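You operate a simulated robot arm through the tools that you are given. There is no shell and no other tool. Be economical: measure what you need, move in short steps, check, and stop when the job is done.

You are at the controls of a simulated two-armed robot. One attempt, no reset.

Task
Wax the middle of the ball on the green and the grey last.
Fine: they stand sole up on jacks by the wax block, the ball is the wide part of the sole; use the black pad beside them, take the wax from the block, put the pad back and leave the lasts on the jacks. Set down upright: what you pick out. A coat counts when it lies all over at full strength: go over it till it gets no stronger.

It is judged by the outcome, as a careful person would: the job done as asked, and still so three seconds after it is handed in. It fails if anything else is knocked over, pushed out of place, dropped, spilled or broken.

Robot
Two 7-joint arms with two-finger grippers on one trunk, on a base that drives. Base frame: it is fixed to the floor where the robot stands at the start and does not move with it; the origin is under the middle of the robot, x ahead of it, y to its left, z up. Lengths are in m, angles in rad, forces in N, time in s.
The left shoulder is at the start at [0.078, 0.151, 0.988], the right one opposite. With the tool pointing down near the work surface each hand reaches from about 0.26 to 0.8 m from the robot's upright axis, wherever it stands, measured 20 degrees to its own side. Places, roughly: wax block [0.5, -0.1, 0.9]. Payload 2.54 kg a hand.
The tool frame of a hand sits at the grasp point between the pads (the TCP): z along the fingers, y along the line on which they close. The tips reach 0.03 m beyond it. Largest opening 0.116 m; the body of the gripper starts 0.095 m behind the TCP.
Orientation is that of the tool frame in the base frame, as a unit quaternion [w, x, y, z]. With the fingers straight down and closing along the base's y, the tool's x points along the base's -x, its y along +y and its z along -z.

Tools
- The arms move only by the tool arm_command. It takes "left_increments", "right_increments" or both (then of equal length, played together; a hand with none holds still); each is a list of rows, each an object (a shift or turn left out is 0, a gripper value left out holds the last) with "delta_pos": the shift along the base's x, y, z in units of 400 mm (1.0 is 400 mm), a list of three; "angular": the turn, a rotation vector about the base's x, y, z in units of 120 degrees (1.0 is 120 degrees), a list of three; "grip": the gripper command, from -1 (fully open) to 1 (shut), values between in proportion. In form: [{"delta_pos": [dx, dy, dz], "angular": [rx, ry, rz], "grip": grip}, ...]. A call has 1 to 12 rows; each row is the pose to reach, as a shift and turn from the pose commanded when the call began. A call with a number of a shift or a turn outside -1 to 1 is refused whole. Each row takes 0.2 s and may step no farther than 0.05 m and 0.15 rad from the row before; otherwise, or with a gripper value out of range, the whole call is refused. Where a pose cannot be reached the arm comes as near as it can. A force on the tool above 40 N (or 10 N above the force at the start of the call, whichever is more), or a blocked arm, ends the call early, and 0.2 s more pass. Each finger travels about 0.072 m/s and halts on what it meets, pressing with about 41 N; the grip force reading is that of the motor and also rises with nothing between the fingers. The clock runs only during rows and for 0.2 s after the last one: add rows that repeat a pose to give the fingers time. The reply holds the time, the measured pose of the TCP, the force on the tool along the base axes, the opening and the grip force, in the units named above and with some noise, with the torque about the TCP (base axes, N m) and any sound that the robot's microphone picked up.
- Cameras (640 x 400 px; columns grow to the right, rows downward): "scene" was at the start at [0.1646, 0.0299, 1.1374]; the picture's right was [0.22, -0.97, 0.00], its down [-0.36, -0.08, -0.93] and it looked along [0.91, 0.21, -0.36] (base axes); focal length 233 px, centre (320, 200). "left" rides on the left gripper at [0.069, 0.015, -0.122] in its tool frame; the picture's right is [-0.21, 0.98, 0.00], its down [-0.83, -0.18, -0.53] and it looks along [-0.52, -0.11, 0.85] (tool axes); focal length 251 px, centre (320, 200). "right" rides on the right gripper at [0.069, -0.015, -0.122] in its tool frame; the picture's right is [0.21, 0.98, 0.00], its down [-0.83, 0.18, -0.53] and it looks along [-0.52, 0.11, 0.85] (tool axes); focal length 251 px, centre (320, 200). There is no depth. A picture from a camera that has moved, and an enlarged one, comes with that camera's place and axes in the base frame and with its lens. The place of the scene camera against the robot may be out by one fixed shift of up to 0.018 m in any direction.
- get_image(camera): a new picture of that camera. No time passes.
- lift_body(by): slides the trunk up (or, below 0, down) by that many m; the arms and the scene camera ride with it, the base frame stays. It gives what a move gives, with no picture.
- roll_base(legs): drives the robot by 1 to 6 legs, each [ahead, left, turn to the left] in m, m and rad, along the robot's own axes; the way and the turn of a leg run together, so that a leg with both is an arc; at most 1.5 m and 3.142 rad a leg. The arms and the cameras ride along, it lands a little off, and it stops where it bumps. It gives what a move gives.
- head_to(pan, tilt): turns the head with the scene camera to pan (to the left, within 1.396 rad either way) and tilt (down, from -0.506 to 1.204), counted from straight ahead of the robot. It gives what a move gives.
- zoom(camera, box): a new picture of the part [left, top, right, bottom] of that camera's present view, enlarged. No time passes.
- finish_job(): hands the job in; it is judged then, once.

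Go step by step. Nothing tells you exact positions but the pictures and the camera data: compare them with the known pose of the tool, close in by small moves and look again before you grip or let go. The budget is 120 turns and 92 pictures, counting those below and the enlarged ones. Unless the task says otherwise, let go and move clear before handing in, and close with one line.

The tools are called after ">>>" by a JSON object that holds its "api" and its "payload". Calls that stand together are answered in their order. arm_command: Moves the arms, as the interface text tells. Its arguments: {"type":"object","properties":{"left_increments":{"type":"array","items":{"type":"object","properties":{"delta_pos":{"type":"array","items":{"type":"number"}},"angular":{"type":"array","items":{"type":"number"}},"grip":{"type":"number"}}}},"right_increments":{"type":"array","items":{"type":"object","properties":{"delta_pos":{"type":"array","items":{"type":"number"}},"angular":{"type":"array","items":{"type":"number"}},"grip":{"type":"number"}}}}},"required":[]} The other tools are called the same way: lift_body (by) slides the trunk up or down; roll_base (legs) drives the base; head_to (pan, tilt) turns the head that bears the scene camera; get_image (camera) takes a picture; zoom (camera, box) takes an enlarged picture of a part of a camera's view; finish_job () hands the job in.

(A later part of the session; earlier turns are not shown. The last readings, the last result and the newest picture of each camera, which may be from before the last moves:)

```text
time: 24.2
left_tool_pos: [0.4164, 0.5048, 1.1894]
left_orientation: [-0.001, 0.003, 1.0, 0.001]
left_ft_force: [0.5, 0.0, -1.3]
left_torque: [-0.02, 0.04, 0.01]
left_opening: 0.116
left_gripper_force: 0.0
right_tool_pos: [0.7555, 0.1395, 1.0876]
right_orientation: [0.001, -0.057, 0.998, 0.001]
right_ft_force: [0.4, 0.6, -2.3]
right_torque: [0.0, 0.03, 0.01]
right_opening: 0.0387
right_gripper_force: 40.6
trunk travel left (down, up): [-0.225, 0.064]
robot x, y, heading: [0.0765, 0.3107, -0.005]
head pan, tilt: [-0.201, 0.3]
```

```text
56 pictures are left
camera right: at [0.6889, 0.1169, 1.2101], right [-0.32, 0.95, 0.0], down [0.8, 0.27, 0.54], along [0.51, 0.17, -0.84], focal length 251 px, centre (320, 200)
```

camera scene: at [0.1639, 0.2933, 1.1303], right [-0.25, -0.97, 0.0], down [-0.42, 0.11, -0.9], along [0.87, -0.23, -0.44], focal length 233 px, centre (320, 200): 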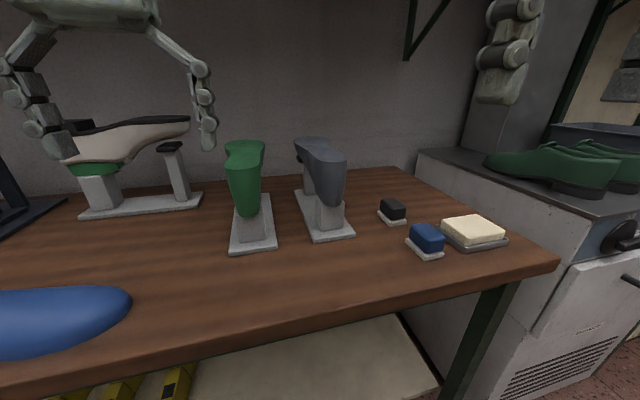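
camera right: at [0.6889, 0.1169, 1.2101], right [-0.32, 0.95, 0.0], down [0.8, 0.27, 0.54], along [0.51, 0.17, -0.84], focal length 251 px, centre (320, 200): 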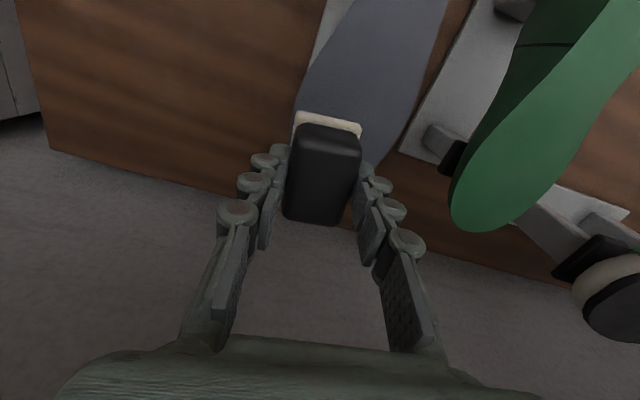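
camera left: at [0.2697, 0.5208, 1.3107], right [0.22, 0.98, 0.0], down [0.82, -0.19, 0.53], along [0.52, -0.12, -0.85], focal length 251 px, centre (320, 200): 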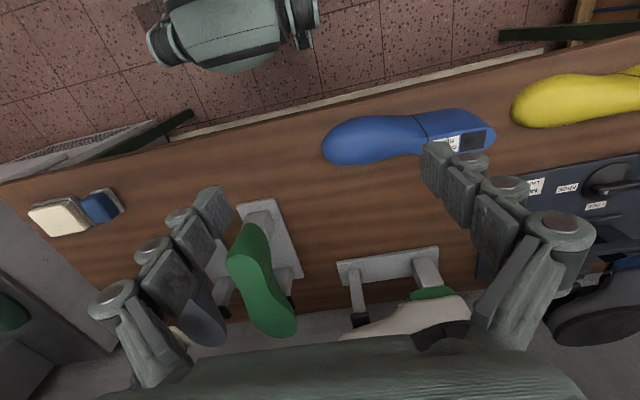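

I've rolled ahead, and a refined view gives the grey ball centre near (0.728, 0.158). I'll move there, staying above it.

>>> {"api": "arm_command", "payload": {"right_increments": [{"delta_pos": [-0.04, 0.025, 0], "grip": 1}, {"delta_pos": [-0.069, 0.046, -0.03], "grip": 1}, {"delta_pos": [-0.069, 0.046, -0.05], "grip": 1}, {"delta_pos": [-0.069, 0.046, -0.05], "grip": 1}]}}

>>> {"api": "get_image", "payload": {"camera": "scene"}}

>>> {"api": "get_image", "payload": {"camera": "right"}}

```text
time: 25.2
left_tool_pos: [0.4159, 0.5045, 1.1894]
left_orientation: [0.001, 0.002, 1.0, 0.0]
left_ft_force: [-0.7, -0.2, 0.4]
left_torque: [0.0, 0.01, 0.0]
left_opening: 0.1159
left_gripper_force: 0.2
right_tool_pos: [0.7262, 0.1574, 1.068]
right_orientation: [0.002, -0.057, 0.998, 0.0]
right_ft_force: [0.4, 0.4, -0.4]
right_torque: [0.02, -0.04, 0.0]
right_opening: 0.0386
right_gripper_force: 41.2
trunk travel left (down, up): [-0.225, 0.064]
robot x, y, heading: [0.0808, 0.3089, -0.004]
head pan, tilt: [-0.201, 0.3]
```

```text
55 pictures are left
camera scene: at [0.2444, 0.2969, 1.1443], right [-0.2, -0.98, 0.0], down [-0.29, 0.06, -0.96], along [0.94, -0.2, -0.3], focal length 233 px, centre (320, 200)
```

scene: 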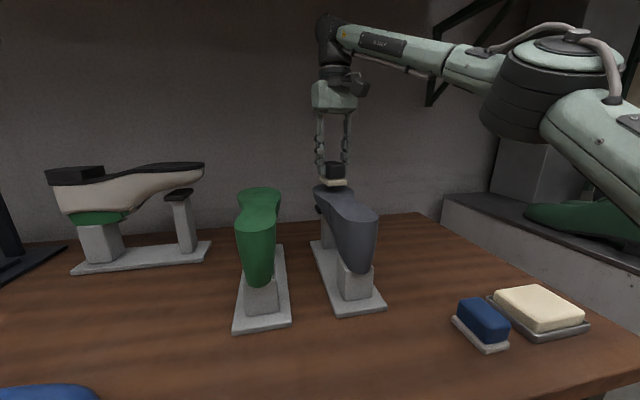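

```text
54 pictures are left
camera right: at [0.6596, 0.1351, 1.1907], right [-0.32, 0.95, 0.0], down [0.8, 0.27, 0.54], along [0.51, 0.17, -0.84], focal length 251 px, centre (320, 200)
```

right: 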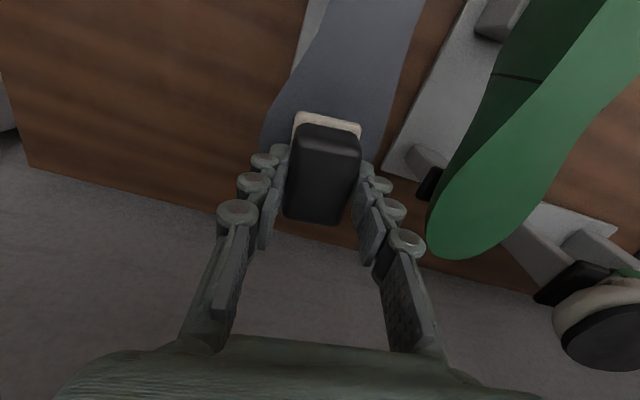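

The pad is over the grey ball. I'll lower further and view from the side.

>>> {"api": "arm_command", "payload": {"right_increments": [{"delta_pos": [0, 0, -0.015], "grip": 1}, {"delta_pos": [0, 0, -0.03], "grip": 1}, {"delta_pos": [0, 0, -0.03], "grip": 1}]}}

>>> {"api": "zoom", "payload": {"camera": "scene", "box": [290, 150, 390, 220]}}

```text
time: 26.0
left_tool_pos: [0.4158, 0.5048, 1.1908]
left_orientation: [0.0, 0.002, 1.0, 0.0]
left_ft_force: [0.4, -0.3, -0.5]
left_torque: [0.01, 0.02, 0.02]
left_opening: 0.1157
left_gripper_force: 0.0
right_tool_pos: [0.7282, 0.1571, 1.0566]
right_orientation: [0.001, -0.057, 0.998, 0.001]
right_ft_force: [-0.7, 0.8, -0.8]
right_torque: [0.01, -0.01, -0.01]
right_opening: 0.0384
right_gripper_force: 41.0
trunk travel left (down, up): [-0.225, 0.064]
robot x, y, heading: [0.0776, 0.3082, -0.008]
head pan, tilt: [-0.201, 0.3]
```

```text
5.71 times, centred on (340, 185) of scene
camera zoom: at [0.2445, 0.2969, 1.1443], right [-0.2, -0.98, 0.0], down [-0.29, 0.06, -0.96], along [0.94, -0.2, -0.3], focal length 1331 px, centre (206, 286)
```

zoom: 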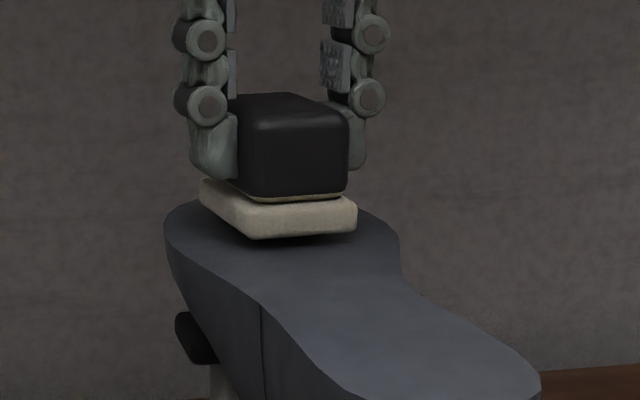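

It's well centred and nearly touching. I'll lower gently to contact.

>>> {"api": "arm_command", "payload": {"right_increments": [{"delta_pos": [0, 0, -0.006], "grip": 1}, {"delta_pos": [0, 0, -0.012], "grip": 1}, {"delta_pos": [0, 0, -0.012], "grip": 1}]}}

```text
time: 26.8
left_tool_pos: [0.4162, 0.5055, 1.1897]
left_orientation: [0.001, 0.003, 1.0, -0.001]
left_ft_force: [-1.0, 1.0, 0.4]
left_torque: [0.01, 0.01, 0.02]
left_opening: 0.1161
left_gripper_force: 0.0
right_tool_pos: [0.7286, 0.1571, 1.0511]
right_orientation: [0.001, -0.056, 0.998, 0.0]
right_ft_force: [1.1, -0.1, 0.8]
right_torque: [0.02, 0.03, 0.01]
right_opening: 0.0388
right_gripper_force: 41.2
trunk travel left (down, up): [-0.225, 0.064]
robot x, y, heading: [0.0787, 0.3055, -0.01]
head pan, tilt: [-0.201, 0.3]
```

>>> {"api": "arm_command", "payload": {"right_increments": [{"delta_pos": [0, 0, -0.004], "grip": 1}, {"delta_pos": [0, 0, -0.007], "grip": 1}, {"delta_pos": [0, 0, -0.007], "grip": 1}]}}

>>> {"api": "zoom", "payload": {"camera": "scene", "box": [290, 150, 390, 220]}}

```text
time: 27.6
left_tool_pos: [0.4153, 0.505, 1.1899]
left_orientation: [0.001, 0.003, 1.0, 0.001]
left_ft_force: [0.4, 0.2, -0.7]
left_torque: [-0.01, 0.01, 0.03]
left_opening: 0.1159
left_gripper_force: 0.1
right_tool_pos: [0.7263, 0.1576, 1.0515]
right_orientation: [0.003, -0.058, 0.998, 0.001]
right_ft_force: [7.3, -1.4, 16.8]
right_torque: [-0.07, 0.19, 0.01]
right_opening: 0.0388
right_gripper_force: 41.1
trunk travel left (down, up): [-0.225, 0.064]
robot x, y, heading: [0.0817, 0.3056, -0.005]
head pan, tilt: [-0.201, 0.3]
```

```text
5.71 times, centred on (340, 185) of scene
camera zoom: at [0.2436, 0.2973, 1.1447], right [-0.2, -0.98, 0.0], down [-0.29, 0.06, -0.96], along [0.94, -0.2, -0.29], focal length 1331 px, centre (206, 286)
```

zoom: 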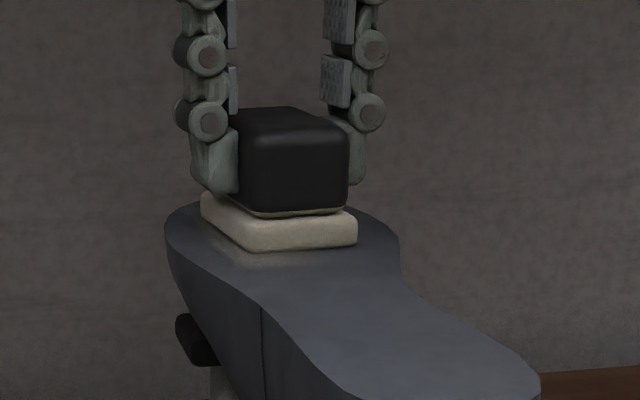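

Contact at 17 N and wax is beginning to show. I'll rub with short strokes and then lift to look.

>>> {"api": "arm_command", "payload": {"right_increments": [{"delta_pos": [0, 0, 0.002], "grip": 1}, {"delta_pos": [0.025, 0, 0.002], "grip": 1}, {"delta_pos": [0, 0, 0.002], "grip": 1}, {"delta_pos": [-0.025, 0, 0.002], "grip": 1}, {"delta_pos": [0, 0, 0.002], "grip": 1}, {"delta_pos": [0, 0.02, 0.002], "grip": 1}, {"delta_pos": [0, 0, 0.002], "grip": 1}, {"delta_pos": [0, -0.02, 0.002], "grip": 1}, {"delta_pos": [0, 0, 0.002], "grip": 1}]}}

>>> {"api": "arm_command", "payload": {"right_increments": [{"delta_pos": [0, 0, 0.05], "grip": 1}, {"delta_pos": [0, 0, 0.12], "grip": 1}, {"delta_pos": [-0.08, -0.05, 0.15], "grip": 1}, {"delta_pos": [-0.16, -0.12, 0.15], "grip": 1}, {"delta_pos": [-0.24, -0.18, 0.15], "grip": 1}]}}

>>> {"api": "get_image", "payload": {"camera": "right"}}

>>> {"api": "zoom", "payload": {"camera": "scene", "box": [290, 150, 390, 220]}}

```text
time: 29.6
left_tool_pos: [0.4146, 0.5033, 1.1898]
left_orientation: [0.001, 0.003, 1.0, 0.0]
left_ft_force: [0.8, 0.0, 1.0]
left_torque: [0.01, 0.0, 0.02]
left_opening: 0.116
left_gripper_force: 0.1
right_tool_pos: [0.7263, 0.153, 1.0512]
right_orientation: [0.003, -0.055, 0.998, 0.0]
right_ft_force: [2.4, -7.2, 21.5]
right_torque: [-0.38, 0.53, 0.22]
right_opening: 0.0388
right_gripper_force: 40.9
trunk travel left (down, up): [-0.225, 0.064]
robot x, y, heading: [0.078, 0.3064, -0.005]
head pan, tilt: [-0.201, 0.3]
```

```text
time: 30.8
left_tool_pos: [0.4147, 0.5044, 1.19]
left_orientation: [0.0, 0.002, 1.0, 0.0]
left_ft_force: [0.0, -0.3, 0.6]
left_torque: [-0.03, -0.02, 0.01]
left_opening: 0.1161
left_gripper_force: 0.1
right_tool_pos: [0.6315, 0.0826, 1.1079]
right_orientation: [0.001, -0.056, 0.998, 0.001]
right_ft_force: [0.7, 0.4, -1.3]
right_torque: [0.01, -0.04, 0.0]
right_opening: 0.0388
right_gripper_force: 41.1
trunk travel left (down, up): [-0.225, 0.064]
robot x, y, heading: [0.0747, 0.3086, -0.01]
head pan, tilt: [-0.201, 0.3]
```

```text
51 pictures are left
camera right: at [0.5649, 0.0609, 1.231], right [-0.32, 0.95, 0.0], down [0.8, 0.27, 0.54], along [0.51, 0.17, -0.84], focal length 251 px, centre (320, 200)
```

right: 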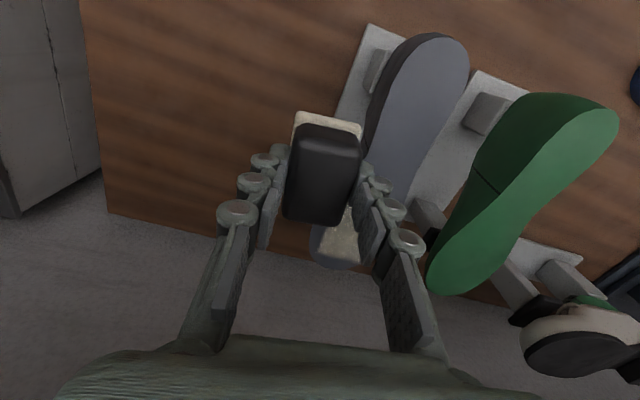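

```text
5.71 times, centred on (340, 185) of scene
camera zoom: at [0.2439, 0.2963, 1.1444], right [-0.2, -0.98, 0.0], down [-0.29, 0.06, -0.96], along [0.94, -0.2, -0.3], focal length 1331 px, centre (206, 286)
```

zoom: 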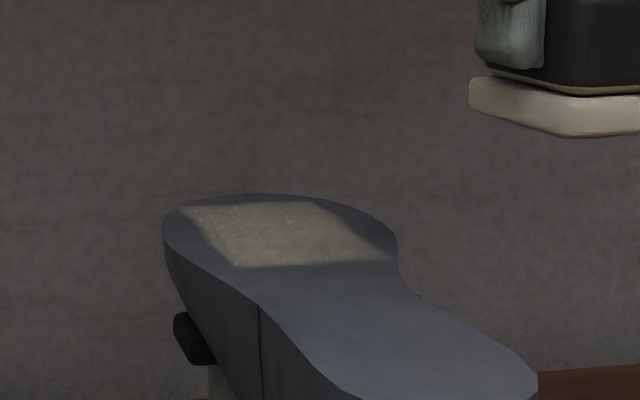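

A coat is on the grey ball but looks a bit speckled. I'll back off for a clearer view of its position and evenness.

>>> {"api": "arm_command", "payload": {"right_increments": [{"delta_pos": [-0.08, -0.06, 0.05], "grip": 1}, {"delta_pos": [-0.16, -0.12, 0.1], "grip": 1}, {"delta_pos": [-0.22, -0.19, 0.12], "grip": 1}, {"delta_pos": [-0.28, -0.25, 0.12], "grip": 1}, {"delta_pos": [-0.28, -0.25, 0.12], "grip": 1}]}}

>>> {"api": "zoom", "payload": {"camera": "right", "box": [360, 100, 560, 280]}}

>>> {"api": "zoom", "payload": {"camera": "left", "box": [150, 200, 350, 350]}}

```text
time: 32.0
left_tool_pos: [0.4163, 0.5047, 1.1883]
left_orientation: [0.0, 0.002, 1.0, 0.0]
left_ft_force: [0.5, -0.8, -0.6]
left_torque: [0.0, 0.02, 0.0]
left_opening: 0.116
left_gripper_force: 0.1
right_tool_pos: [0.5188, -0.0151, 1.1562]
right_orientation: [0.002, -0.057, 0.998, 0.001]
right_ft_force: [0.2, -0.2, -2.0]
right_torque: [0.01, 0.0, 0.01]
right_opening: 0.039
right_gripper_force: 41.2
trunk travel left (down, up): [-0.225, 0.064]
robot x, y, heading: [0.079, 0.3095, -0.003]
head pan, tilt: [-0.201, 0.3]
```

```text
2.22 times, centred on (460, 190) of right
camera zoom: at [0.4517, -0.0372, 1.2793], right [-0.32, 0.95, 0.0], down [0.8, 0.27, 0.54], along [0.51, 0.17, -0.84], focal length 559 px, centre (9, 222)
```

zoom: 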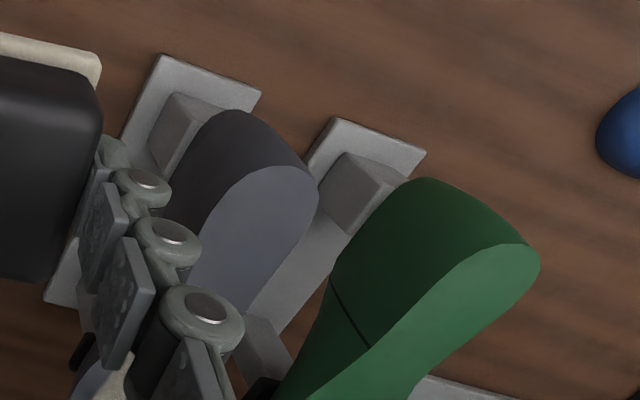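

```text
2.67 times, centred on (250, 275) of left
camera zoom: at [0.3478, 0.5207, 1.3106], right [0.22, 0.98, 0.0], down [0.82, -0.19, 0.53], along [0.52, -0.12, -0.85], focal length 670 px, centre (507, 0)
```

zoom: 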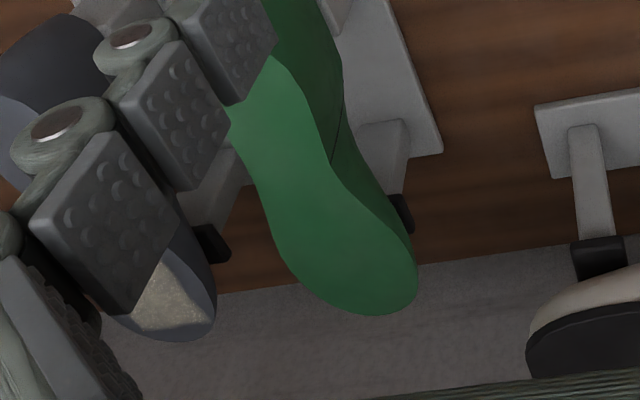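

I'll shift the left hand so its camera sees the coated grey ball past its fingers.

>>> {"api": "arm_command", "payload": {"left_increments": [{"delta_pos": [0, -0.05, 0.0]}, {"delta_pos": [0, -0.1, 0.0]}, {"delta_pos": [0, -0.15, 0]}, {"delta_pos": [0, -0.2, 0]}, {"delta_pos": [0, -0.2, 0]}]}}

>>> {"api": "zoom", "payload": {"camera": "left", "box": [150, 200, 350, 350]}}

```text
time: 33.2
left_tool_pos: [0.415, 0.4285, 1.1894]
left_orientation: [0.0, 0.003, 1.0, -0.001]
left_ft_force: [0.3, 0.1, 0.2]
left_torque: [0.03, 0.0, 0.02]
left_opening: 0.116
left_gripper_force: 0.1
right_tool_pos: [0.5192, -0.0147, 1.1575]
right_orientation: [0.002, -0.057, 0.998, 0.001]
right_ft_force: [-0.5, -0.2, -0.6]
right_torque: [0.0, 0.03, 0.01]
right_opening: 0.0388
right_gripper_force: 41.5
trunk travel left (down, up): [-0.225, 0.064]
robot x, y, heading: [0.0831, 0.3088, -0.004]
head pan, tilt: [-0.201, 0.3]
```

```text
2.67 times, centred on (250, 275) of left
camera zoom: at [0.3468, 0.4432, 1.3119], right [0.22, 0.98, 0.0], down [0.82, -0.18, 0.53], along [0.52, -0.12, -0.84], focal length 670 px, centre (507, 0)
```

zoom: 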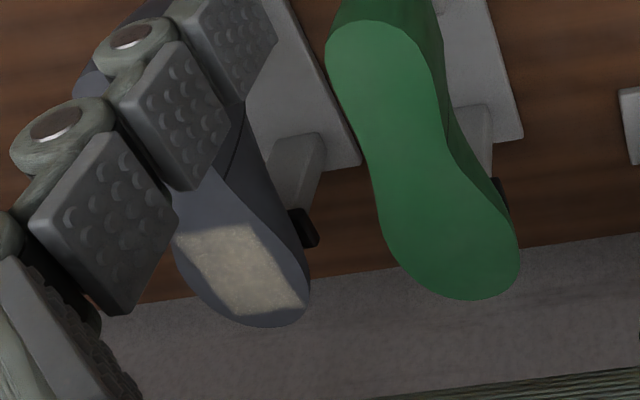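

The patch sits well centred on the ball. I'll reload wax and do another pass to see if it gets stronger.

>>> {"api": "arm_command", "payload": {"right_increments": [{"delta_pos": [-0.04, -0.1, -0.03], "grip": 1}, {"delta_pos": [-0.08, -0.18, -0.1], "grip": 1}, {"delta_pos": [-0.12, -0.253, -0.18], "grip": 1}, {"delta_pos": [-0.12, -0.253, -0.28], "grip": 1}, {"delta_pos": [-0.12, -0.253, -0.38], "grip": 1}, {"delta_pos": [-0.12, -0.253, -0.47], "grip": 1}, {"delta_pos": [-0.12, -0.253, -0.55], "grip": 1}, {"delta_pos": [-0.12, -0.253, -0.573], "grip": 1}, {"delta_pos": [-0.12, -0.253, -0.573], "grip": 1}]}}

```text
time: 35.2
left_tool_pos: [0.4158, 0.4275, 1.1903]
left_orientation: [0.0, 0.002, 1.0, 0.0]
left_ft_force: [0.3, 0.2, 0.2]
left_torque: [0.01, 0.03, 0.0]
left_opening: 0.1161
left_gripper_force: 0.0
right_tool_pos: [0.4711, -0.1148, 0.9274]
right_orientation: [0.002, -0.056, 0.998, 0.002]
right_ft_force: [-0.1, 0.0, -1.3]
right_torque: [0.04, -0.03, 0.0]
right_opening: 0.0389
right_gripper_force: 40.8
right hand out of reach, approached as far as the arm can: row 2, 3
trunk travel left (down, up): [-0.225, 0.064]
robot x, y, heading: [0.0776, 0.3063, -0.002]
head pan, tilt: [-0.201, 0.3]
```

>>> {"api": "arm_command", "payload": {"right_increments": [{"delta_pos": [0, 0, -0.008], "grip": 1}, {"delta_pos": [0, 0, -0.012], "grip": 1}, {"delta_pos": [0.025, 0, -0.012], "grip": 1}, {"delta_pos": [0, 0, -0.012], "grip": 1}, {"delta_pos": [-0.025, 0, -0.012], "grip": 1}, {"delta_pos": [0, 0, -0.012], "grip": 1}, {"delta_pos": [0, 0.015, -0.012], "grip": 1}, {"delta_pos": [0, 0, -0.012], "grip": 1}]}}

>>> {"api": "get_image", "payload": {"camera": "right"}}

```text
time: 37.0
left_tool_pos: [0.4148, 0.4292, 1.1908]
left_orientation: [0.001, 0.003, 1.0, -0.001]
left_ft_force: [-0.7, -0.2, -0.1]
left_torque: [0.02, 0.0, 0.03]
left_opening: 0.1161
left_gripper_force: 0.1
right_tool_pos: [0.4721, -0.1143, 0.9231]
right_orientation: [0.002, -0.057, 0.998, 0.001]
right_ft_force: [0.2, 4.5, 10.1]
right_torque: [0.21, -0.39, 0.13]
right_opening: 0.0385
right_gripper_force: 41.1
trunk travel left (down, up): [-0.225, 0.064]
robot x, y, heading: [0.0803, 0.3112, -0.01]
head pan, tilt: [-0.201, 0.3]
```

```text
46 pictures are left
camera right: at [0.4045, -0.1364, 1.0465], right [-0.33, 0.95, 0.0], down [0.8, 0.27, 0.54], along [0.51, 0.18, -0.84], focal length 251 px, centre (320, 200)
```

right: 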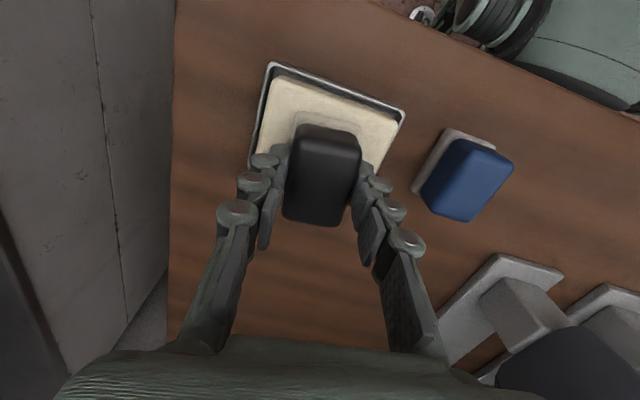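

Pad reloaded. I'll carry it back over the grey ball.

>>> {"api": "arm_command", "payload": {"right_increments": [{"delta_pos": [0, 0, 0.12], "grip": 1}, {"delta_pos": [0, 0, 0.24], "grip": 1}, {"delta_pos": [0, 0, 0.35], "grip": 1}, {"delta_pos": [0.06, 0.06, 0.41], "grip": 1}, {"delta_pos": [0.14, 0.145, 0.41], "grip": 1}, {"delta_pos": [0.22, 0.23, 0.41], "grip": 1}, {"delta_pos": [0.3, 0.315, 0.41], "grip": 1}, {"delta_pos": [0.38, 0.4, 0.41], "grip": 1}, {"delta_pos": [0.46, 0.485, 0.41], "grip": 1}, {"delta_pos": [0.54, 0.57, 0.41], "grip": 1}, {"delta_pos": [0.62, 0.655, 0.4], "grip": 1}, {"delta_pos": [0.64, 0.68, 0.36], "grip": 1}]}}

```text
time: 39.6
left_tool_pos: [0.4159, 0.4271, 1.1893]
left_orientation: [0.0, 0.003, 1.0, 0.0]
left_ft_force: [-0.2, -0.1, 0.1]
left_torque: [0.01, 0.0, -0.04]
left_opening: 0.1159
left_gripper_force: 0.0
right_tool_pos: [0.7281, 0.1574, 1.0671]
right_orientation: [0.001, -0.057, 0.998, 0.001]
right_ft_force: [-0.4, 0.2, -0.6]
right_torque: [0.02, 0.04, 0.0]
right_opening: 0.0389
right_gripper_force: 40.9
right hand out of reach, approached as far as the arm can: row 3
trunk travel left (down, up): [-0.225, 0.064]
robot x, y, heading: [0.0804, 0.3075, -0.009]
head pan, tilt: [-0.201, 0.3]
```

>>> {"api": "arm_command", "payload": {"right_increments": [{"delta_pos": [0, 0.003, -0.03], "grip": 1}, {"delta_pos": [0, 0.003, -0.044], "grip": 1}, {"delta_pos": [0.025, 0.003, -0.044], "grip": 1}, {"delta_pos": [0, 0.003, -0.044], "grip": 1}, {"delta_pos": [-0.025, 0.003, -0.044], "grip": 1}, {"delta_pos": [0, 0.003, -0.044], "grip": 1}, {"delta_pos": [0.0, 0.023, -0.044], "grip": 1}, {"delta_pos": [0, 0.003, -0.044], "grip": 1}, {"delta_pos": [0, -0.017, -0.044], "grip": 1}, {"delta_pos": [0, 0.003, -0.044], "grip": 1}, {"delta_pos": [0, 0.003, -0.044], "grip": 1}]}}

>>> {"api": "arm_command", "payload": {"right_increments": [{"delta_pos": [0, 0, 0.05], "grip": 1}, {"delta_pos": [0, 0, 0.12], "grip": 1}, {"delta_pos": [-0.08, -0.05, 0.15], "grip": 1}, {"delta_pos": [-0.16, -0.12, 0.15], "grip": 1}, {"delta_pos": [-0.24, -0.18, 0.15], "grip": 1}, {"delta_pos": [-0.3, -0.25, 0.15], "grip": 1}]}}

>>> {"api": "zoom", "payload": {"camera": "left", "box": [150, 200, 350, 350]}}

>>> {"api": "zoom", "payload": {"camera": "scene", "box": [290, 150, 390, 220]}}

```text
time: 42.0
left_tool_pos: [0.4145, 0.4274, 1.1913]
left_orientation: [0.001, 0.003, 1.0, 0.0]
left_ft_force: [-0.2, 0.7, -0.5]
left_torque: [-0.03, -0.01, 0.01]
left_opening: 0.1158
left_gripper_force: 0.1
right_tool_pos: [0.7266, 0.1557, 1.0495]
right_orientation: [0.002, -0.055, 0.998, 0.001]
right_ft_force: [-1.0, -3.9, 11.5]
right_torque: [-0.22, 0.38, 0.1]
right_opening: 0.039
right_gripper_force: 40.8
trunk travel left (down, up): [-0.225, 0.064]
robot x, y, heading: [0.0788, 0.3083, -0.011]
head pan, tilt: [-0.201, 0.3]
```

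```text
time: 43.4
left_tool_pos: [0.4157, 0.4277, 1.1912]
left_orientation: [0.0, 0.002, 1.0, -0.001]
left_ft_force: [-1.3, 0.5, 0.4]
left_torque: [0.05, 0.03, 0.0]
left_opening: 0.1161
left_gripper_force: 0.1
right_tool_pos: [0.6055, 0.056, 1.1095]
right_orientation: [0.001, -0.056, 0.998, 0.001]
right_ft_force: [-0.2, 0.6, -1.4]
right_torque: [-0.02, 0.01, -0.01]
right_opening: 0.0385
right_gripper_force: 41.1
trunk travel left (down, up): [-0.225, 0.064]
robot x, y, heading: [0.0769, 0.3069, -0.009]
head pan, tilt: [-0.201, 0.3]
```

```text
2.67 times, centred on (250, 275) of left
camera zoom: at [0.3468, 0.4426, 1.3119], right [0.22, 0.98, 0.0], down [0.82, -0.19, 0.53], along [0.52, -0.12, -0.85], focal length 670 px, centre (507, 0)
```

zoom: 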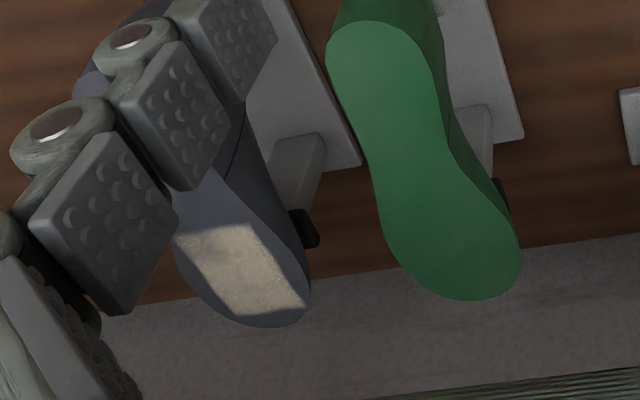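

```text
5.71 times, centred on (340, 185) of scene
camera zoom: at [0.2441, 0.2964, 1.1443], right [-0.2, -0.98, 0.0], down [-0.29, 0.06, -0.96], along [0.94, -0.2, -0.3], focal length 1331 px, centre (206, 286)
```

zoom: 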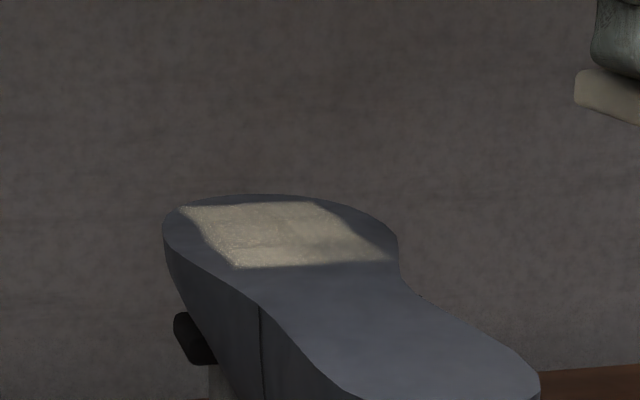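

The coat got stronger, but the rim is still weaker. I'll go over it again with wider, more numerous strokes.

>>> {"api": "arm_command", "payload": {"right_increments": [{"delta_pos": [0.08, 0.065, 0], "grip": 1}, {"delta_pos": [0.16, 0.13, 0], "grip": 1}, {"delta_pos": [0.24, 0.19, 0], "grip": 1}, {"delta_pos": [0.305, 0.253, -0.06], "grip": 1}, {"delta_pos": [0.305, 0.253, -0.13], "grip": 1}, {"delta_pos": [0.305, 0.253, -0.151], "grip": 1}, {"delta_pos": [0.345, 0.253, -0.151], "grip": 1}, {"delta_pos": [0.305, 0.253, -0.151], "grip": 1}, {"delta_pos": [0.265, 0.253, -0.151], "grip": 1}, {"delta_pos": [0.265, 0.283, -0.151], "grip": 1}, {"delta_pos": [0.305, 0.283, -0.151], "grip": 1}, {"delta_pos": [0.345, 0.283, -0.151], "grip": 1}]}}

>>> {"api": "arm_command", "payload": {"right_increments": [{"delta_pos": [0, -0.03, 0], "grip": 1}, {"delta_pos": [0, -0.06, 0], "grip": 1}, {"delta_pos": [-0.04, -0.06, 0], "grip": 1}, {"delta_pos": [-0.08, -0.06, 0], "grip": 1}, {"delta_pos": [-0.08, -0.03, 0], "grip": 1}, {"delta_pos": [-0.04, -0.03, 0], "grip": 1}, {"delta_pos": [-0.04, -0.03, 0.05], "grip": 1}, {"delta_pos": [-0.04, -0.03, 0.12], "grip": 1}, {"delta_pos": [-0.12, -0.09, 0.15], "grip": 1}, {"delta_pos": [-0.2, -0.15, 0.15], "grip": 1}, {"delta_pos": [-0.28, -0.21, 0.15], "grip": 1}, {"delta_pos": [-0.34, -0.28, 0.15], "grip": 1}]}}

>>> {"api": "zoom", "payload": {"camera": "left", "box": [150, 200, 350, 350]}}

>>> {"api": "zoom", "payload": {"camera": "scene", "box": [290, 150, 390, 220]}}

```text
time: 46.0
left_tool_pos: [0.4151, 0.4281, 1.1909]
left_orientation: [0.0, 0.003, 1.0, -0.001]
left_ft_force: [0.1, 0.4, -0.1]
left_torque: [-0.03, 0.02, -0.02]
left_opening: 0.1159
left_gripper_force: 0.0
right_tool_pos: [0.7444, 0.17, 1.0494]
right_orientation: [0.001, -0.056, 0.998, 0.001]
right_ft_force: [-1.2, 2.4, 3.9]
right_torque: [0.15, 0.19, 0.0]
right_opening: 0.039
right_gripper_force: 41.4
trunk travel left (down, up): [-0.225, 0.064]
robot x, y, heading: [0.0802, 0.3075, -0.004]
head pan, tilt: [-0.201, 0.3]
```

```text
time: 48.6
left_tool_pos: [0.4161, 0.4268, 1.1907]
left_orientation: [0.0, 0.003, 1.0, 0.0]
left_ft_force: [0.5, -0.8, -0.6]
left_torque: [-0.01, 0.0, -0.01]
left_opening: 0.1163
left_gripper_force: 0.1
right_tool_pos: [0.6073, 0.0573, 1.1103]
right_orientation: [0.0, -0.057, 0.998, 0.0]
right_ft_force: [-0.3, 0.4, -1.3]
right_torque: [0.01, 0.02, 0.0]
right_opening: 0.0385
right_gripper_force: 41.4
trunk travel left (down, up): [-0.225, 0.064]
robot x, y, heading: [0.0783, 0.3099, -0.007]
head pan, tilt: [-0.201, 0.3]
```

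```text
2.67 times, centred on (250, 275) of left
camera zoom: at [0.3468, 0.4427, 1.3118], right [0.22, 0.98, 0.0], down [0.82, -0.19, 0.53], along [0.52, -0.12, -0.85], focal length 670 px, centre (507, 0)
```

zoom: 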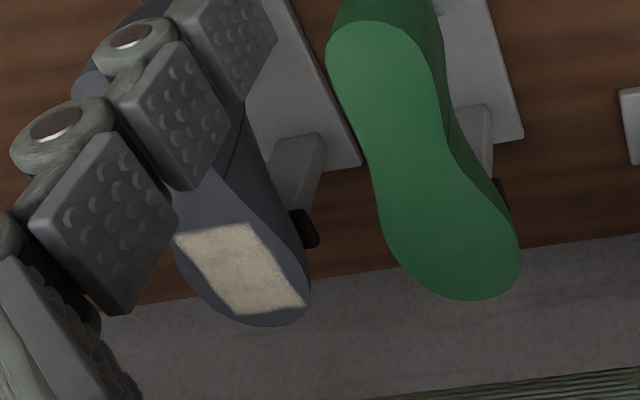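

```text
5.71 times, centred on (340, 185) of scene
camera zoom: at [0.2441, 0.2965, 1.1443], right [-0.2, -0.98, 0.0], down [-0.29, 0.06, -0.96], along [0.94, -0.2, -0.3], focal length 1331 px, centre (206, 286)
```

zoom: 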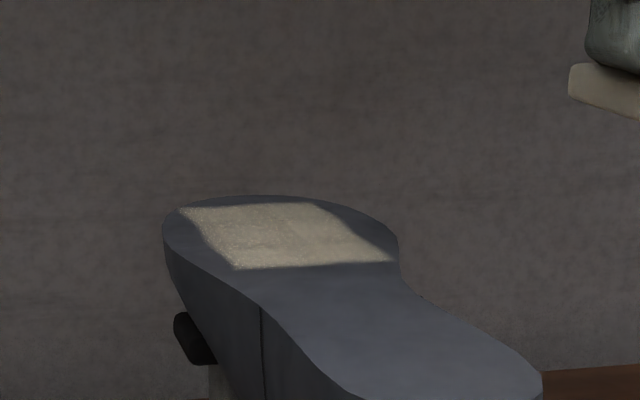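

The patch is a fixed area (about x 0.67–0.77, y 0.133–0.187) and now nearly even. I'll reload for a confirming pass.

>>> {"api": "arm_command", "payload": {"right_increments": [{"delta_pos": [-0.07, -0.08, 0], "grip": 1}, {"delta_pos": [-0.14, -0.17, 0], "grip": 1}, {"delta_pos": [-0.21, -0.26, 0], "grip": 1}, {"delta_pos": [-0.28, -0.35, -0.02], "grip": 1}, {"delta_pos": [-0.34, -0.433, -0.05], "grip": 1}, {"delta_pos": [-0.34, -0.433, -0.15], "grip": 1}, {"delta_pos": [-0.34, -0.433, -0.26], "grip": 1}, {"delta_pos": [-0.34, -0.433, -0.36], "grip": 1}, {"delta_pos": [-0.34, -0.433, -0.43], "grip": 1}, {"delta_pos": [-0.34, -0.433, -0.457], "grip": 1}, {"delta_pos": [-0.34, -0.433, -0.457], "grip": 1}]}}

>>> {"api": "arm_command", "payload": {"right_increments": [{"delta_pos": [0, 0, -0.008], "grip": 1}, {"delta_pos": [0, 0, -0.013], "grip": 1}, {"delta_pos": [0.025, 0, -0.013], "grip": 1}, {"delta_pos": [0, 0, -0.013], "grip": 1}, {"delta_pos": [-0.025, 0, -0.013], "grip": 1}, {"delta_pos": [0, 0, -0.013], "grip": 1}, {"delta_pos": [0, 0.015, -0.013], "grip": 1}, {"delta_pos": [0, 0, -0.013], "grip": 1}]}}

```text
time: 51.0
left_tool_pos: [0.4155, 0.4278, 1.1897]
left_orientation: [0.0, 0.002, 1.0, 0.0]
left_ft_force: [0.3, -0.3, -0.9]
left_torque: [0.01, 0.0, 0.0]
left_opening: 0.116
left_gripper_force: 0.1
right_tool_pos: [0.4714, -0.1169, 0.9278]
right_orientation: [0.002, -0.056, 0.998, 0.001]
right_ft_force: [-0.4, -0.7, -0.9]
right_torque: [0.05, 0.04, 0.03]
right_opening: 0.0387
right_gripper_force: 41.1
right hand out of reach, approached as far as the arm can: row 5, 6
trunk travel left (down, up): [-0.225, 0.064]
robot x, y, heading: [0.0805, 0.3073, -0.005]
head pan, tilt: [-0.201, 0.3]
```

```text
time: 52.8
left_tool_pos: [0.4147, 0.4294, 1.1909]
left_orientation: [0.001, 0.003, 1.0, -0.001]
left_ft_force: [0.2, 0.6, 0.5]
left_torque: [0.02, 0.0, 0.02]
left_opening: 0.116
left_gripper_force: 0.1
right_tool_pos: [0.4731, -0.1147, 0.9221]
right_orientation: [0.002, -0.058, 0.998, 0.0]
right_ft_force: [-0.2, 5.6, 17.0]
right_torque: [0.25, 0.45, -0.13]
right_opening: 0.039
right_gripper_force: 40.9
trunk travel left (down, up): [-0.225, 0.064]
robot x, y, heading: [0.0817, 0.3068, -0.006]
head pan, tilt: [-0.201, 0.3]
```

>>> {"api": "arm_command", "payload": {"right_increments": [{"delta_pos": [0, 0, 0.12], "grip": 1}, {"delta_pos": [0, 0, 0.24], "grip": 1}, {"delta_pos": [0.01, 0.02, 0.35], "grip": 1}, {"delta_pos": [0.06, 0.08, 0.41], "grip": 1}, {"delta_pos": [0.13, 0.165, 0.41], "grip": 1}, {"delta_pos": [0.21, 0.25, 0.41], "grip": 1}, {"delta_pos": [0.29, 0.335, 0.41], "grip": 1}, {"delta_pos": [0.37, 0.42, 0.41], "grip": 1}, {"delta_pos": [0.45, 0.505, 0.41], "grip": 1}, {"delta_pos": [0.53, 0.59, 0.41], "grip": 1}, {"delta_pos": [0.605, 0.67, 0.4], "grip": 1}, {"delta_pos": [0.626, 0.69, 0.36], "grip": 1}]}}

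```text
time: 55.4
left_tool_pos: [0.4173, 0.4271, 1.1902]
left_orientation: [0.0, 0.003, 1.0, 0.0]
left_ft_force: [-0.3, 0.9, -0.6]
left_torque: [-0.02, 0.0, 0.0]
left_opening: 0.116
left_gripper_force: 0.0
right_tool_pos: [0.7253, 0.1616, 1.0647]
right_orientation: [0.0, -0.056, 0.998, 0.001]
right_ft_force: [-0.4, 0.5, -2.1]
right_torque: [-0.01, 0.04, -0.02]
right_opening: 0.039
right_gripper_force: 41.4
trunk travel left (down, up): [-0.225, 0.064]
robot x, y, heading: [0.0786, 0.3083, -0.008]
head pan, tilt: [-0.201, 0.3]
```

>>> {"api": "arm_command", "payload": {"right_increments": [{"delta_pos": [0, 0, -0.03], "grip": 1}, {"delta_pos": [0, 0, -0.041], "grip": 1}, {"delta_pos": [0.045, 0, -0.041], "grip": 1}, {"delta_pos": [0.045, 0.03, -0.041], "grip": 1}, {"delta_pos": [-0.01, 0.03, -0.041], "grip": 1}, {"delta_pos": [-0.065, 0.03, -0.041], "grip": 1}, {"delta_pos": [-0.065, -0.005, -0.041], "grip": 1}, {"delta_pos": [-0.065, -0.04, -0.041], "grip": 1}, {"delta_pos": [-0.01, -0.04, -0.041], "grip": 1}, {"delta_pos": [0.045, -0.04, -0.041], "grip": 1}, {"delta_pos": [0.045, 0, -0.041], "grip": 1}, {"delta_pos": [0, 0, -0.041], "grip": 1}]}}

>>> {"api": "arm_command", "payload": {"right_increments": [{"delta_pos": [-0.05, 0, 0], "grip": 1}, {"delta_pos": [0, 0, 0], "grip": 1}, {"delta_pos": [0, 0, 0.05], "grip": 1}, {"delta_pos": [0, 0, 0.12], "grip": 1}, {"delta_pos": [-0.08, -0.06, 0.15], "grip": 1}, {"delta_pos": [-0.16, -0.12, 0.15], "grip": 1}, {"delta_pos": [-0.24, -0.18, 0.15], "grip": 1}, {"delta_pos": [-0.3, -0.25, 0.15], "grip": 1}]}}

>>> {"api": "zoom", "payload": {"camera": "left", "box": [150, 200, 350, 350]}}

>>> {"api": "zoom", "payload": {"camera": "scene", "box": [290, 150, 390, 220]}}

```text
time: 58.0
left_tool_pos: [0.4159, 0.4263, 1.1906]
left_orientation: [0.0, 0.003, 1.0, 0.0]
left_ft_force: [-0.5, 0.0, -0.9]
left_torque: [-0.01, 0.02, 0.01]
left_opening: 0.1157
left_gripper_force: 0.0
right_tool_pos: [0.7232, 0.1609, 1.0473]
right_orientation: [0.002, -0.056, 0.998, 0.001]
right_ft_force: [-0.5, 0.4, -0.9]
right_torque: [-0.03, -0.02, 0.01]
right_opening: 0.0386
right_gripper_force: 41.4
trunk travel left (down, up): [-0.225, 0.064]
robot x, y, heading: [0.0824, 0.3049, -0.006]
head pan, tilt: [-0.201, 0.3]
```

```text
time: 59.8
left_tool_pos: [0.4134, 0.4274, 1.1892]
left_orientation: [0.0, 0.003, 1.0, 0.0]
left_ft_force: [0.1, 0.3, -0.2]
left_torque: [0.0, -0.02, 0.01]
left_opening: 0.116
left_gripper_force: 0.1
right_tool_pos: [0.6051, 0.0582, 1.1084]
right_orientation: [0.001, -0.057, 0.998, 0.001]
right_ft_force: [-0.2, -1.1, -0.5]
right_torque: [0.04, -0.02, -0.01]
right_opening: 0.0387
right_gripper_force: 41.0
trunk travel left (down, up): [-0.225, 0.064]
robot x, y, heading: [0.0756, 0.3107, -0.004]
head pan, tilt: [-0.201, 0.3]
```

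```text
2.67 times, centred on (250, 275) of left
camera zoom: at [0.3467, 0.4427, 1.3119], right [0.22, 0.98, 0.0], down [0.82, -0.19, 0.53], along [0.52, -0.12, -0.85], focal length 670 px, centre (507, 0)
```

zoom: 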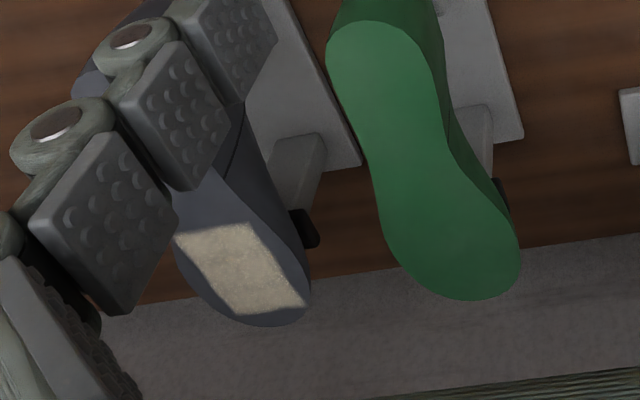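

```text
5.71 times, centred on (340, 185) of scene
camera zoom: at [0.244, 0.2965, 1.1443], right [-0.2, -0.98, 0.0], down [-0.29, 0.06, -0.96], along [0.94, -0.2, -0.3], focal length 1331 px, centre (206, 286)
```

zoom: 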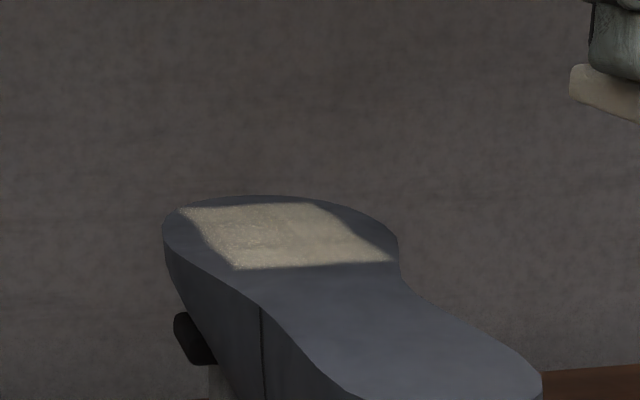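

There was no contact force at the end of that pass, so I may have been hovering. I'll go again and press with checked force.

>>> {"api": "arm_command", "payload": {"right_increments": [{"delta_pos": [0.08, 0.065, 0], "grip": 1}, {"delta_pos": [0.16, 0.13, 0], "grip": 1}, {"delta_pos": [0.24, 0.19, 0], "grip": 1}, {"delta_pos": [0.295, 0.253, -0.06], "grip": 1}, {"delta_pos": [0.295, 0.253, -0.13], "grip": 1}, {"delta_pos": [0.295, 0.253, -0.155], "grip": 1}, {"delta_pos": [0.295, 0.253, -0.155], "grip": 1}]}}

>>> {"api": "arm_command", "payload": {"right_increments": [{"delta_pos": [0, 0, -0.005], "grip": 1}, {"delta_pos": [0, 0, -0.005], "grip": 1}]}}

>>> {"api": "zoom", "payload": {"camera": "scene", "box": [290, 150, 390, 220]}}

```text
time: 61.4
left_tool_pos: [0.4161, 0.4278, 1.1899]
left_orientation: [0.0, 0.003, 1.0, 0.001]
left_ft_force: [0.1, 1.2, -0.2]
left_torque: [-0.01, -0.03, 0.02]
left_opening: 0.116
left_gripper_force: 0.0
right_tool_pos: [0.7229, 0.1609, 1.0478]
right_orientation: [0.001, -0.057, 0.998, 0.001]
right_ft_force: [1.8, -0.6, 5.0]
right_torque: [0.03, 0.06, 0.03]
right_opening: 0.0388
right_gripper_force: 40.5
trunk travel left (down, up): [-0.225, 0.064]
robot x, y, heading: [0.0775, 0.3073, -0.008]
head pan, tilt: [-0.201, 0.3]
```

```text
time: 62.0
left_tool_pos: [0.4148, 0.4281, 1.1903]
left_orientation: [0.001, 0.003, 1.0, -0.001]
left_ft_force: [-0.4, 0.7, 0.0]
left_torque: [0.05, -0.02, -0.01]
left_opening: 0.1162
left_gripper_force: 0.1
right_tool_pos: [0.7214, 0.1624, 1.0477]
right_orientation: [0.003, -0.056, 0.998, 0.001]
right_ft_force: [4.5, -0.2, 14.1]
right_torque: [0.05, 0.2, -0.01]
right_opening: 0.0386
right_gripper_force: 41.2
trunk travel left (down, up): [-0.225, 0.064]
robot x, y, heading: [0.0809, 0.309, 0.001]
head pan, tilt: [-0.201, 0.3]
```

```text
5.71 times, centred on (340, 185) of scene
camera zoom: at [0.2437, 0.2971, 1.1446], right [-0.2, -0.98, 0.0], down [-0.29, 0.06, -0.96], along [0.94, -0.2, -0.29], focal length 1331 px, centre (206, 286)
```

zoom: 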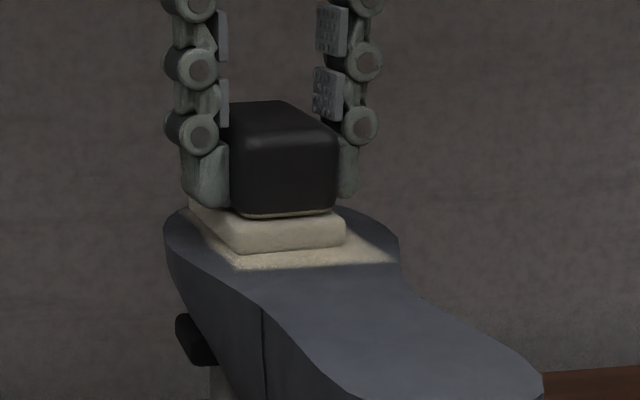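

Contact is now at TCP z ≈1.0477 (the pad sits a little higher in the grip). I'll rub the whole patch with real pressure.

>>> {"api": "arm_command", "payload": {"right_increments": [{"delta_pos": [0.055, 0, 0.0], "grip": 1}, {"delta_pos": [0.055, 0.03, 0], "grip": 1}, {"delta_pos": [0, 0.03, 0], "grip": 1}, {"delta_pos": [-0.055, 0.03, 0], "grip": 1}, {"delta_pos": [-0.055, 0, 0], "grip": 1}, {"delta_pos": [-0.055, -0.035, 0], "grip": 1}, {"delta_pos": [0, -0.035, 0], "grip": 1}, {"delta_pos": [0.055, -0.035, 0], "grip": 1}, {"delta_pos": [0.055, 0, 0], "grip": 1}, {"delta_pos": [0, 0, 0], "grip": 1}, {"delta_pos": [-0.055, 0, 0], "grip": 1}, {"delta_pos": [0, 0, 0], "grip": 1}]}}

>>> {"api": "arm_command", "payload": {"right_increments": [{"delta_pos": [0, 0, 0.05], "grip": 1}, {"delta_pos": [0, 0, 0.12], "grip": 1}, {"delta_pos": [-0.08, -0.06, 0.15], "grip": 1}, {"delta_pos": [-0.16, -0.12, 0.15], "grip": 1}, {"delta_pos": [-0.24, -0.18, 0.15], "grip": 1}, {"delta_pos": [-0.3, -0.25, 0.15], "grip": 1}]}}

>>> {"api": "zoom", "payload": {"camera": "left", "box": [200, 270, 280, 330]}}

>>> {"api": "zoom", "payload": {"camera": "scene", "box": [290, 150, 390, 220]}}

```text
time: 64.6
left_tool_pos: [0.4144, 0.4278, 1.1912]
left_orientation: [0.0, 0.003, 1.0, -0.001]
left_ft_force: [-0.1, -0.5, 0.0]
left_torque: [0.0, -0.01, 0.01]
left_opening: 0.1158
left_gripper_force: 0.1
right_tool_pos: [0.7224, 0.1631, 1.0452]
right_orientation: [0.0, -0.057, 0.998, 0.002]
right_ft_force: [-3.0, 2.1, 7.8]
right_torque: [0.09, 0.3, -0.04]
right_opening: 0.0389
right_gripper_force: 40.7
trunk travel left (down, up): [-0.225, 0.064]
robot x, y, heading: [0.0815, 0.3067, -0.005]
head pan, tilt: [-0.201, 0.3]
```

```text
time: 66.0
left_tool_pos: [0.4159, 0.4273, 1.1909]
left_orientation: [0.0, 0.003, 1.0, 0.0]
left_ft_force: [-0.2, -0.2, 0.3]
left_torque: [0.0, -0.02, -0.02]
left_opening: 0.116
left_gripper_force: 0.0
right_tool_pos: [0.6014, 0.0576, 1.1078]
right_orientation: [0.001, -0.056, 0.998, 0.001]
right_ft_force: [0.7, -0.4, -0.3]
right_torque: [0.05, -0.02, 0.02]
right_opening: 0.0388
right_gripper_force: 40.6
trunk travel left (down, up): [-0.225, 0.064]
robot x, y, heading: [0.0783, 0.3049, -0.004]
head pan, tilt: [-0.201, 0.3]
```

```text
6.67 times, centred on (240, 300) of left
camera zoom: at [0.3468, 0.4426, 1.3119], right [0.22, 0.98, 0.0], down [0.82, -0.19, 0.53], along [0.52, -0.12, -0.85], focal length 1676 px, centre (853, -467)
```

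zoom: 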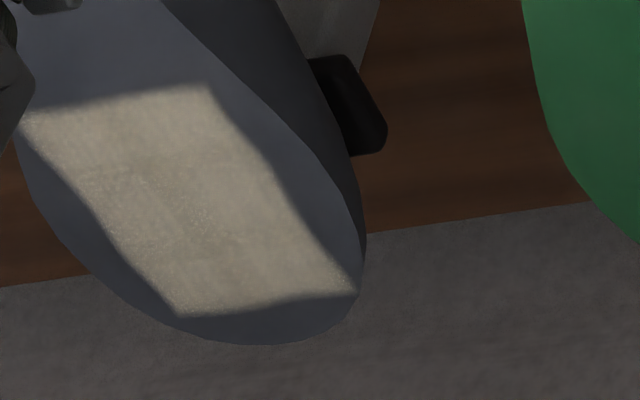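

```text
5.71 times, centred on (340, 185) of scene
camera zoom: at [0.2441, 0.2964, 1.1443], right [-0.2, -0.98, 0.0], down [-0.29, 0.06, -0.96], along [0.94, -0.2, -0.3], focal length 1331 px, centre (206, 286)
```

zoom: 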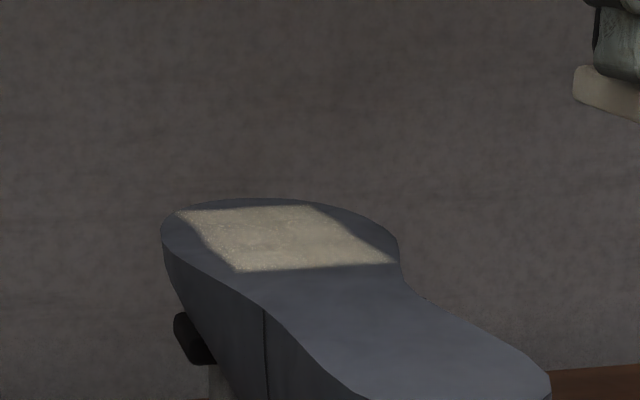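

The coat looks full and even now. The grey last seems shifted by a few mm, so I'll check the whole scene.

>>> {"api": "get_image", "payload": {"camera": "scene"}}

>>> {"api": "zoom", "payload": {"camera": "scene", "box": [290, 170, 420, 320]}}

```text
36 pictures are left
camera scene: at [0.2441, 0.2964, 1.1443], right [-0.2, -0.98, 0.0], down [-0.29, 0.06, -0.96], along [0.94, -0.2, -0.3], focal length 233 px, centre (320, 200)
```

scene: 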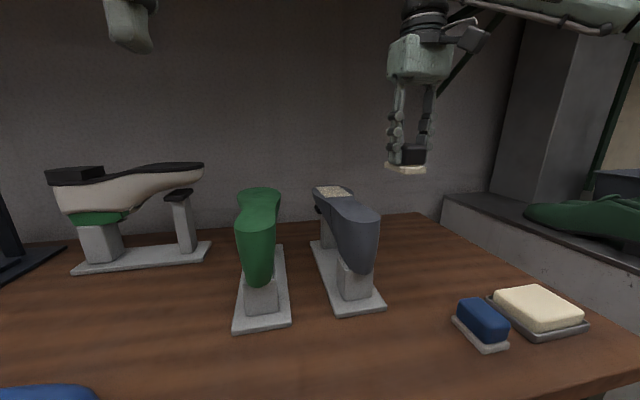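

```text
2.67 times, centred on (355, 245) of scene
camera zoom: at [0.2441, 0.2964, 1.1443], right [-0.2, -0.98, 0.0], down [-0.29, 0.06, -0.96], along [0.94, -0.2, -0.3], focal length 621 px, centre (227, 80)
```

zoom: 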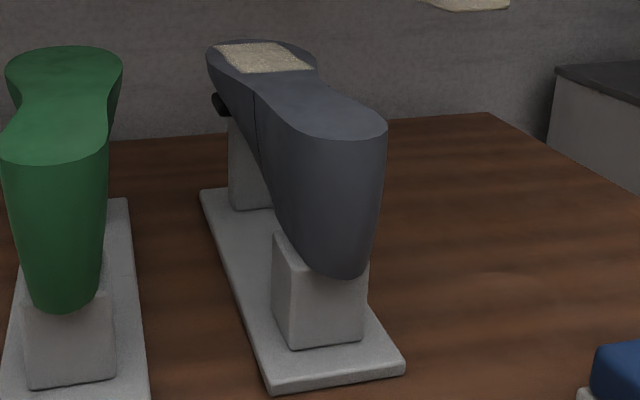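

Jack and last are still sound with only a tiny settle; the grey coat is done. Now I'll reload wax for the green last.

>>> {"api": "arm_command", "payload": {"right_increments": [{"delta_pos": [-0.07, -0.08, 0], "grip": 1}, {"delta_pos": [-0.14, -0.17, 0], "grip": 1}, {"delta_pos": [-0.21, -0.26, 0], "grip": 1}, {"delta_pos": [-0.28, -0.35, -0.02], "grip": 1}, {"delta_pos": [-0.33, -0.433, -0.05], "grip": 1}, {"delta_pos": [-0.33, -0.433, -0.15], "grip": 1}, {"delta_pos": [-0.33, -0.433, -0.26], "grip": 1}, {"delta_pos": [-0.33, -0.433, -0.36], "grip": 1}, {"delta_pos": [-0.33, -0.433, -0.43], "grip": 1}, {"delta_pos": [-0.33, -0.433, -0.463], "grip": 1}, {"delta_pos": [-0.33, -0.433, -0.463], "grip": 1}]}}

>>> {"api": "arm_command", "payload": {"right_increments": [{"delta_pos": [0, 0, -0.005], "grip": 1}, {"delta_pos": [0, 0, -0.011], "grip": 1}, {"delta_pos": [0, 0, -0.011], "grip": 1}]}}

```text
time: 68.4
left_tool_pos: [0.4155, 0.4285, 1.1899]
left_orientation: [0.0, 0.003, 1.0, -0.001]
left_ft_force: [0.7, -0.4, -0.4]
left_torque: [0.01, 0.04, 0.03]
left_opening: 0.1162
left_gripper_force: 0.1
right_tool_pos: [0.4725, -0.1098, 0.9191]
right_orientation: [0.003, -0.057, 0.998, -0.001]
right_ft_force: [-0.5, -1.9, 6.3]
right_torque: [-0.18, 0.19, 0.08]
right_opening: 0.0388
right_gripper_force: 41.3
right hand out of reach, approached as far as the arm can: row 5, 6
trunk travel left (down, up): [-0.225, 0.064]
robot x, y, heading: [0.0791, 0.3039, -0.004]
head pan, tilt: [-0.201, 0.3]
```

```text
time: 69.2
left_tool_pos: [0.4154, 0.4287, 1.1903]
left_orientation: [0.001, 0.003, 1.0, -0.001]
left_ft_force: [0.1, -0.1, 0.1]
left_torque: [0.0, 0.0, -0.03]
left_opening: 0.116
left_gripper_force: 0.0
right_tool_pos: [0.4717, -0.1089, 0.9161]
right_orientation: [0.005, -0.056, 0.998, 0.0]
right_ft_force: [9.0, -6.0, 32.4]
right_torque: [-0.33, 0.35, 0.13]
right_opening: 0.039
right_gripper_force: 41.1
trunk travel left (down, up): [-0.225, 0.064]
robot x, y, heading: [0.0827, 0.3062, -0.0]
head pan, tilt: [-0.201, 0.3]
```

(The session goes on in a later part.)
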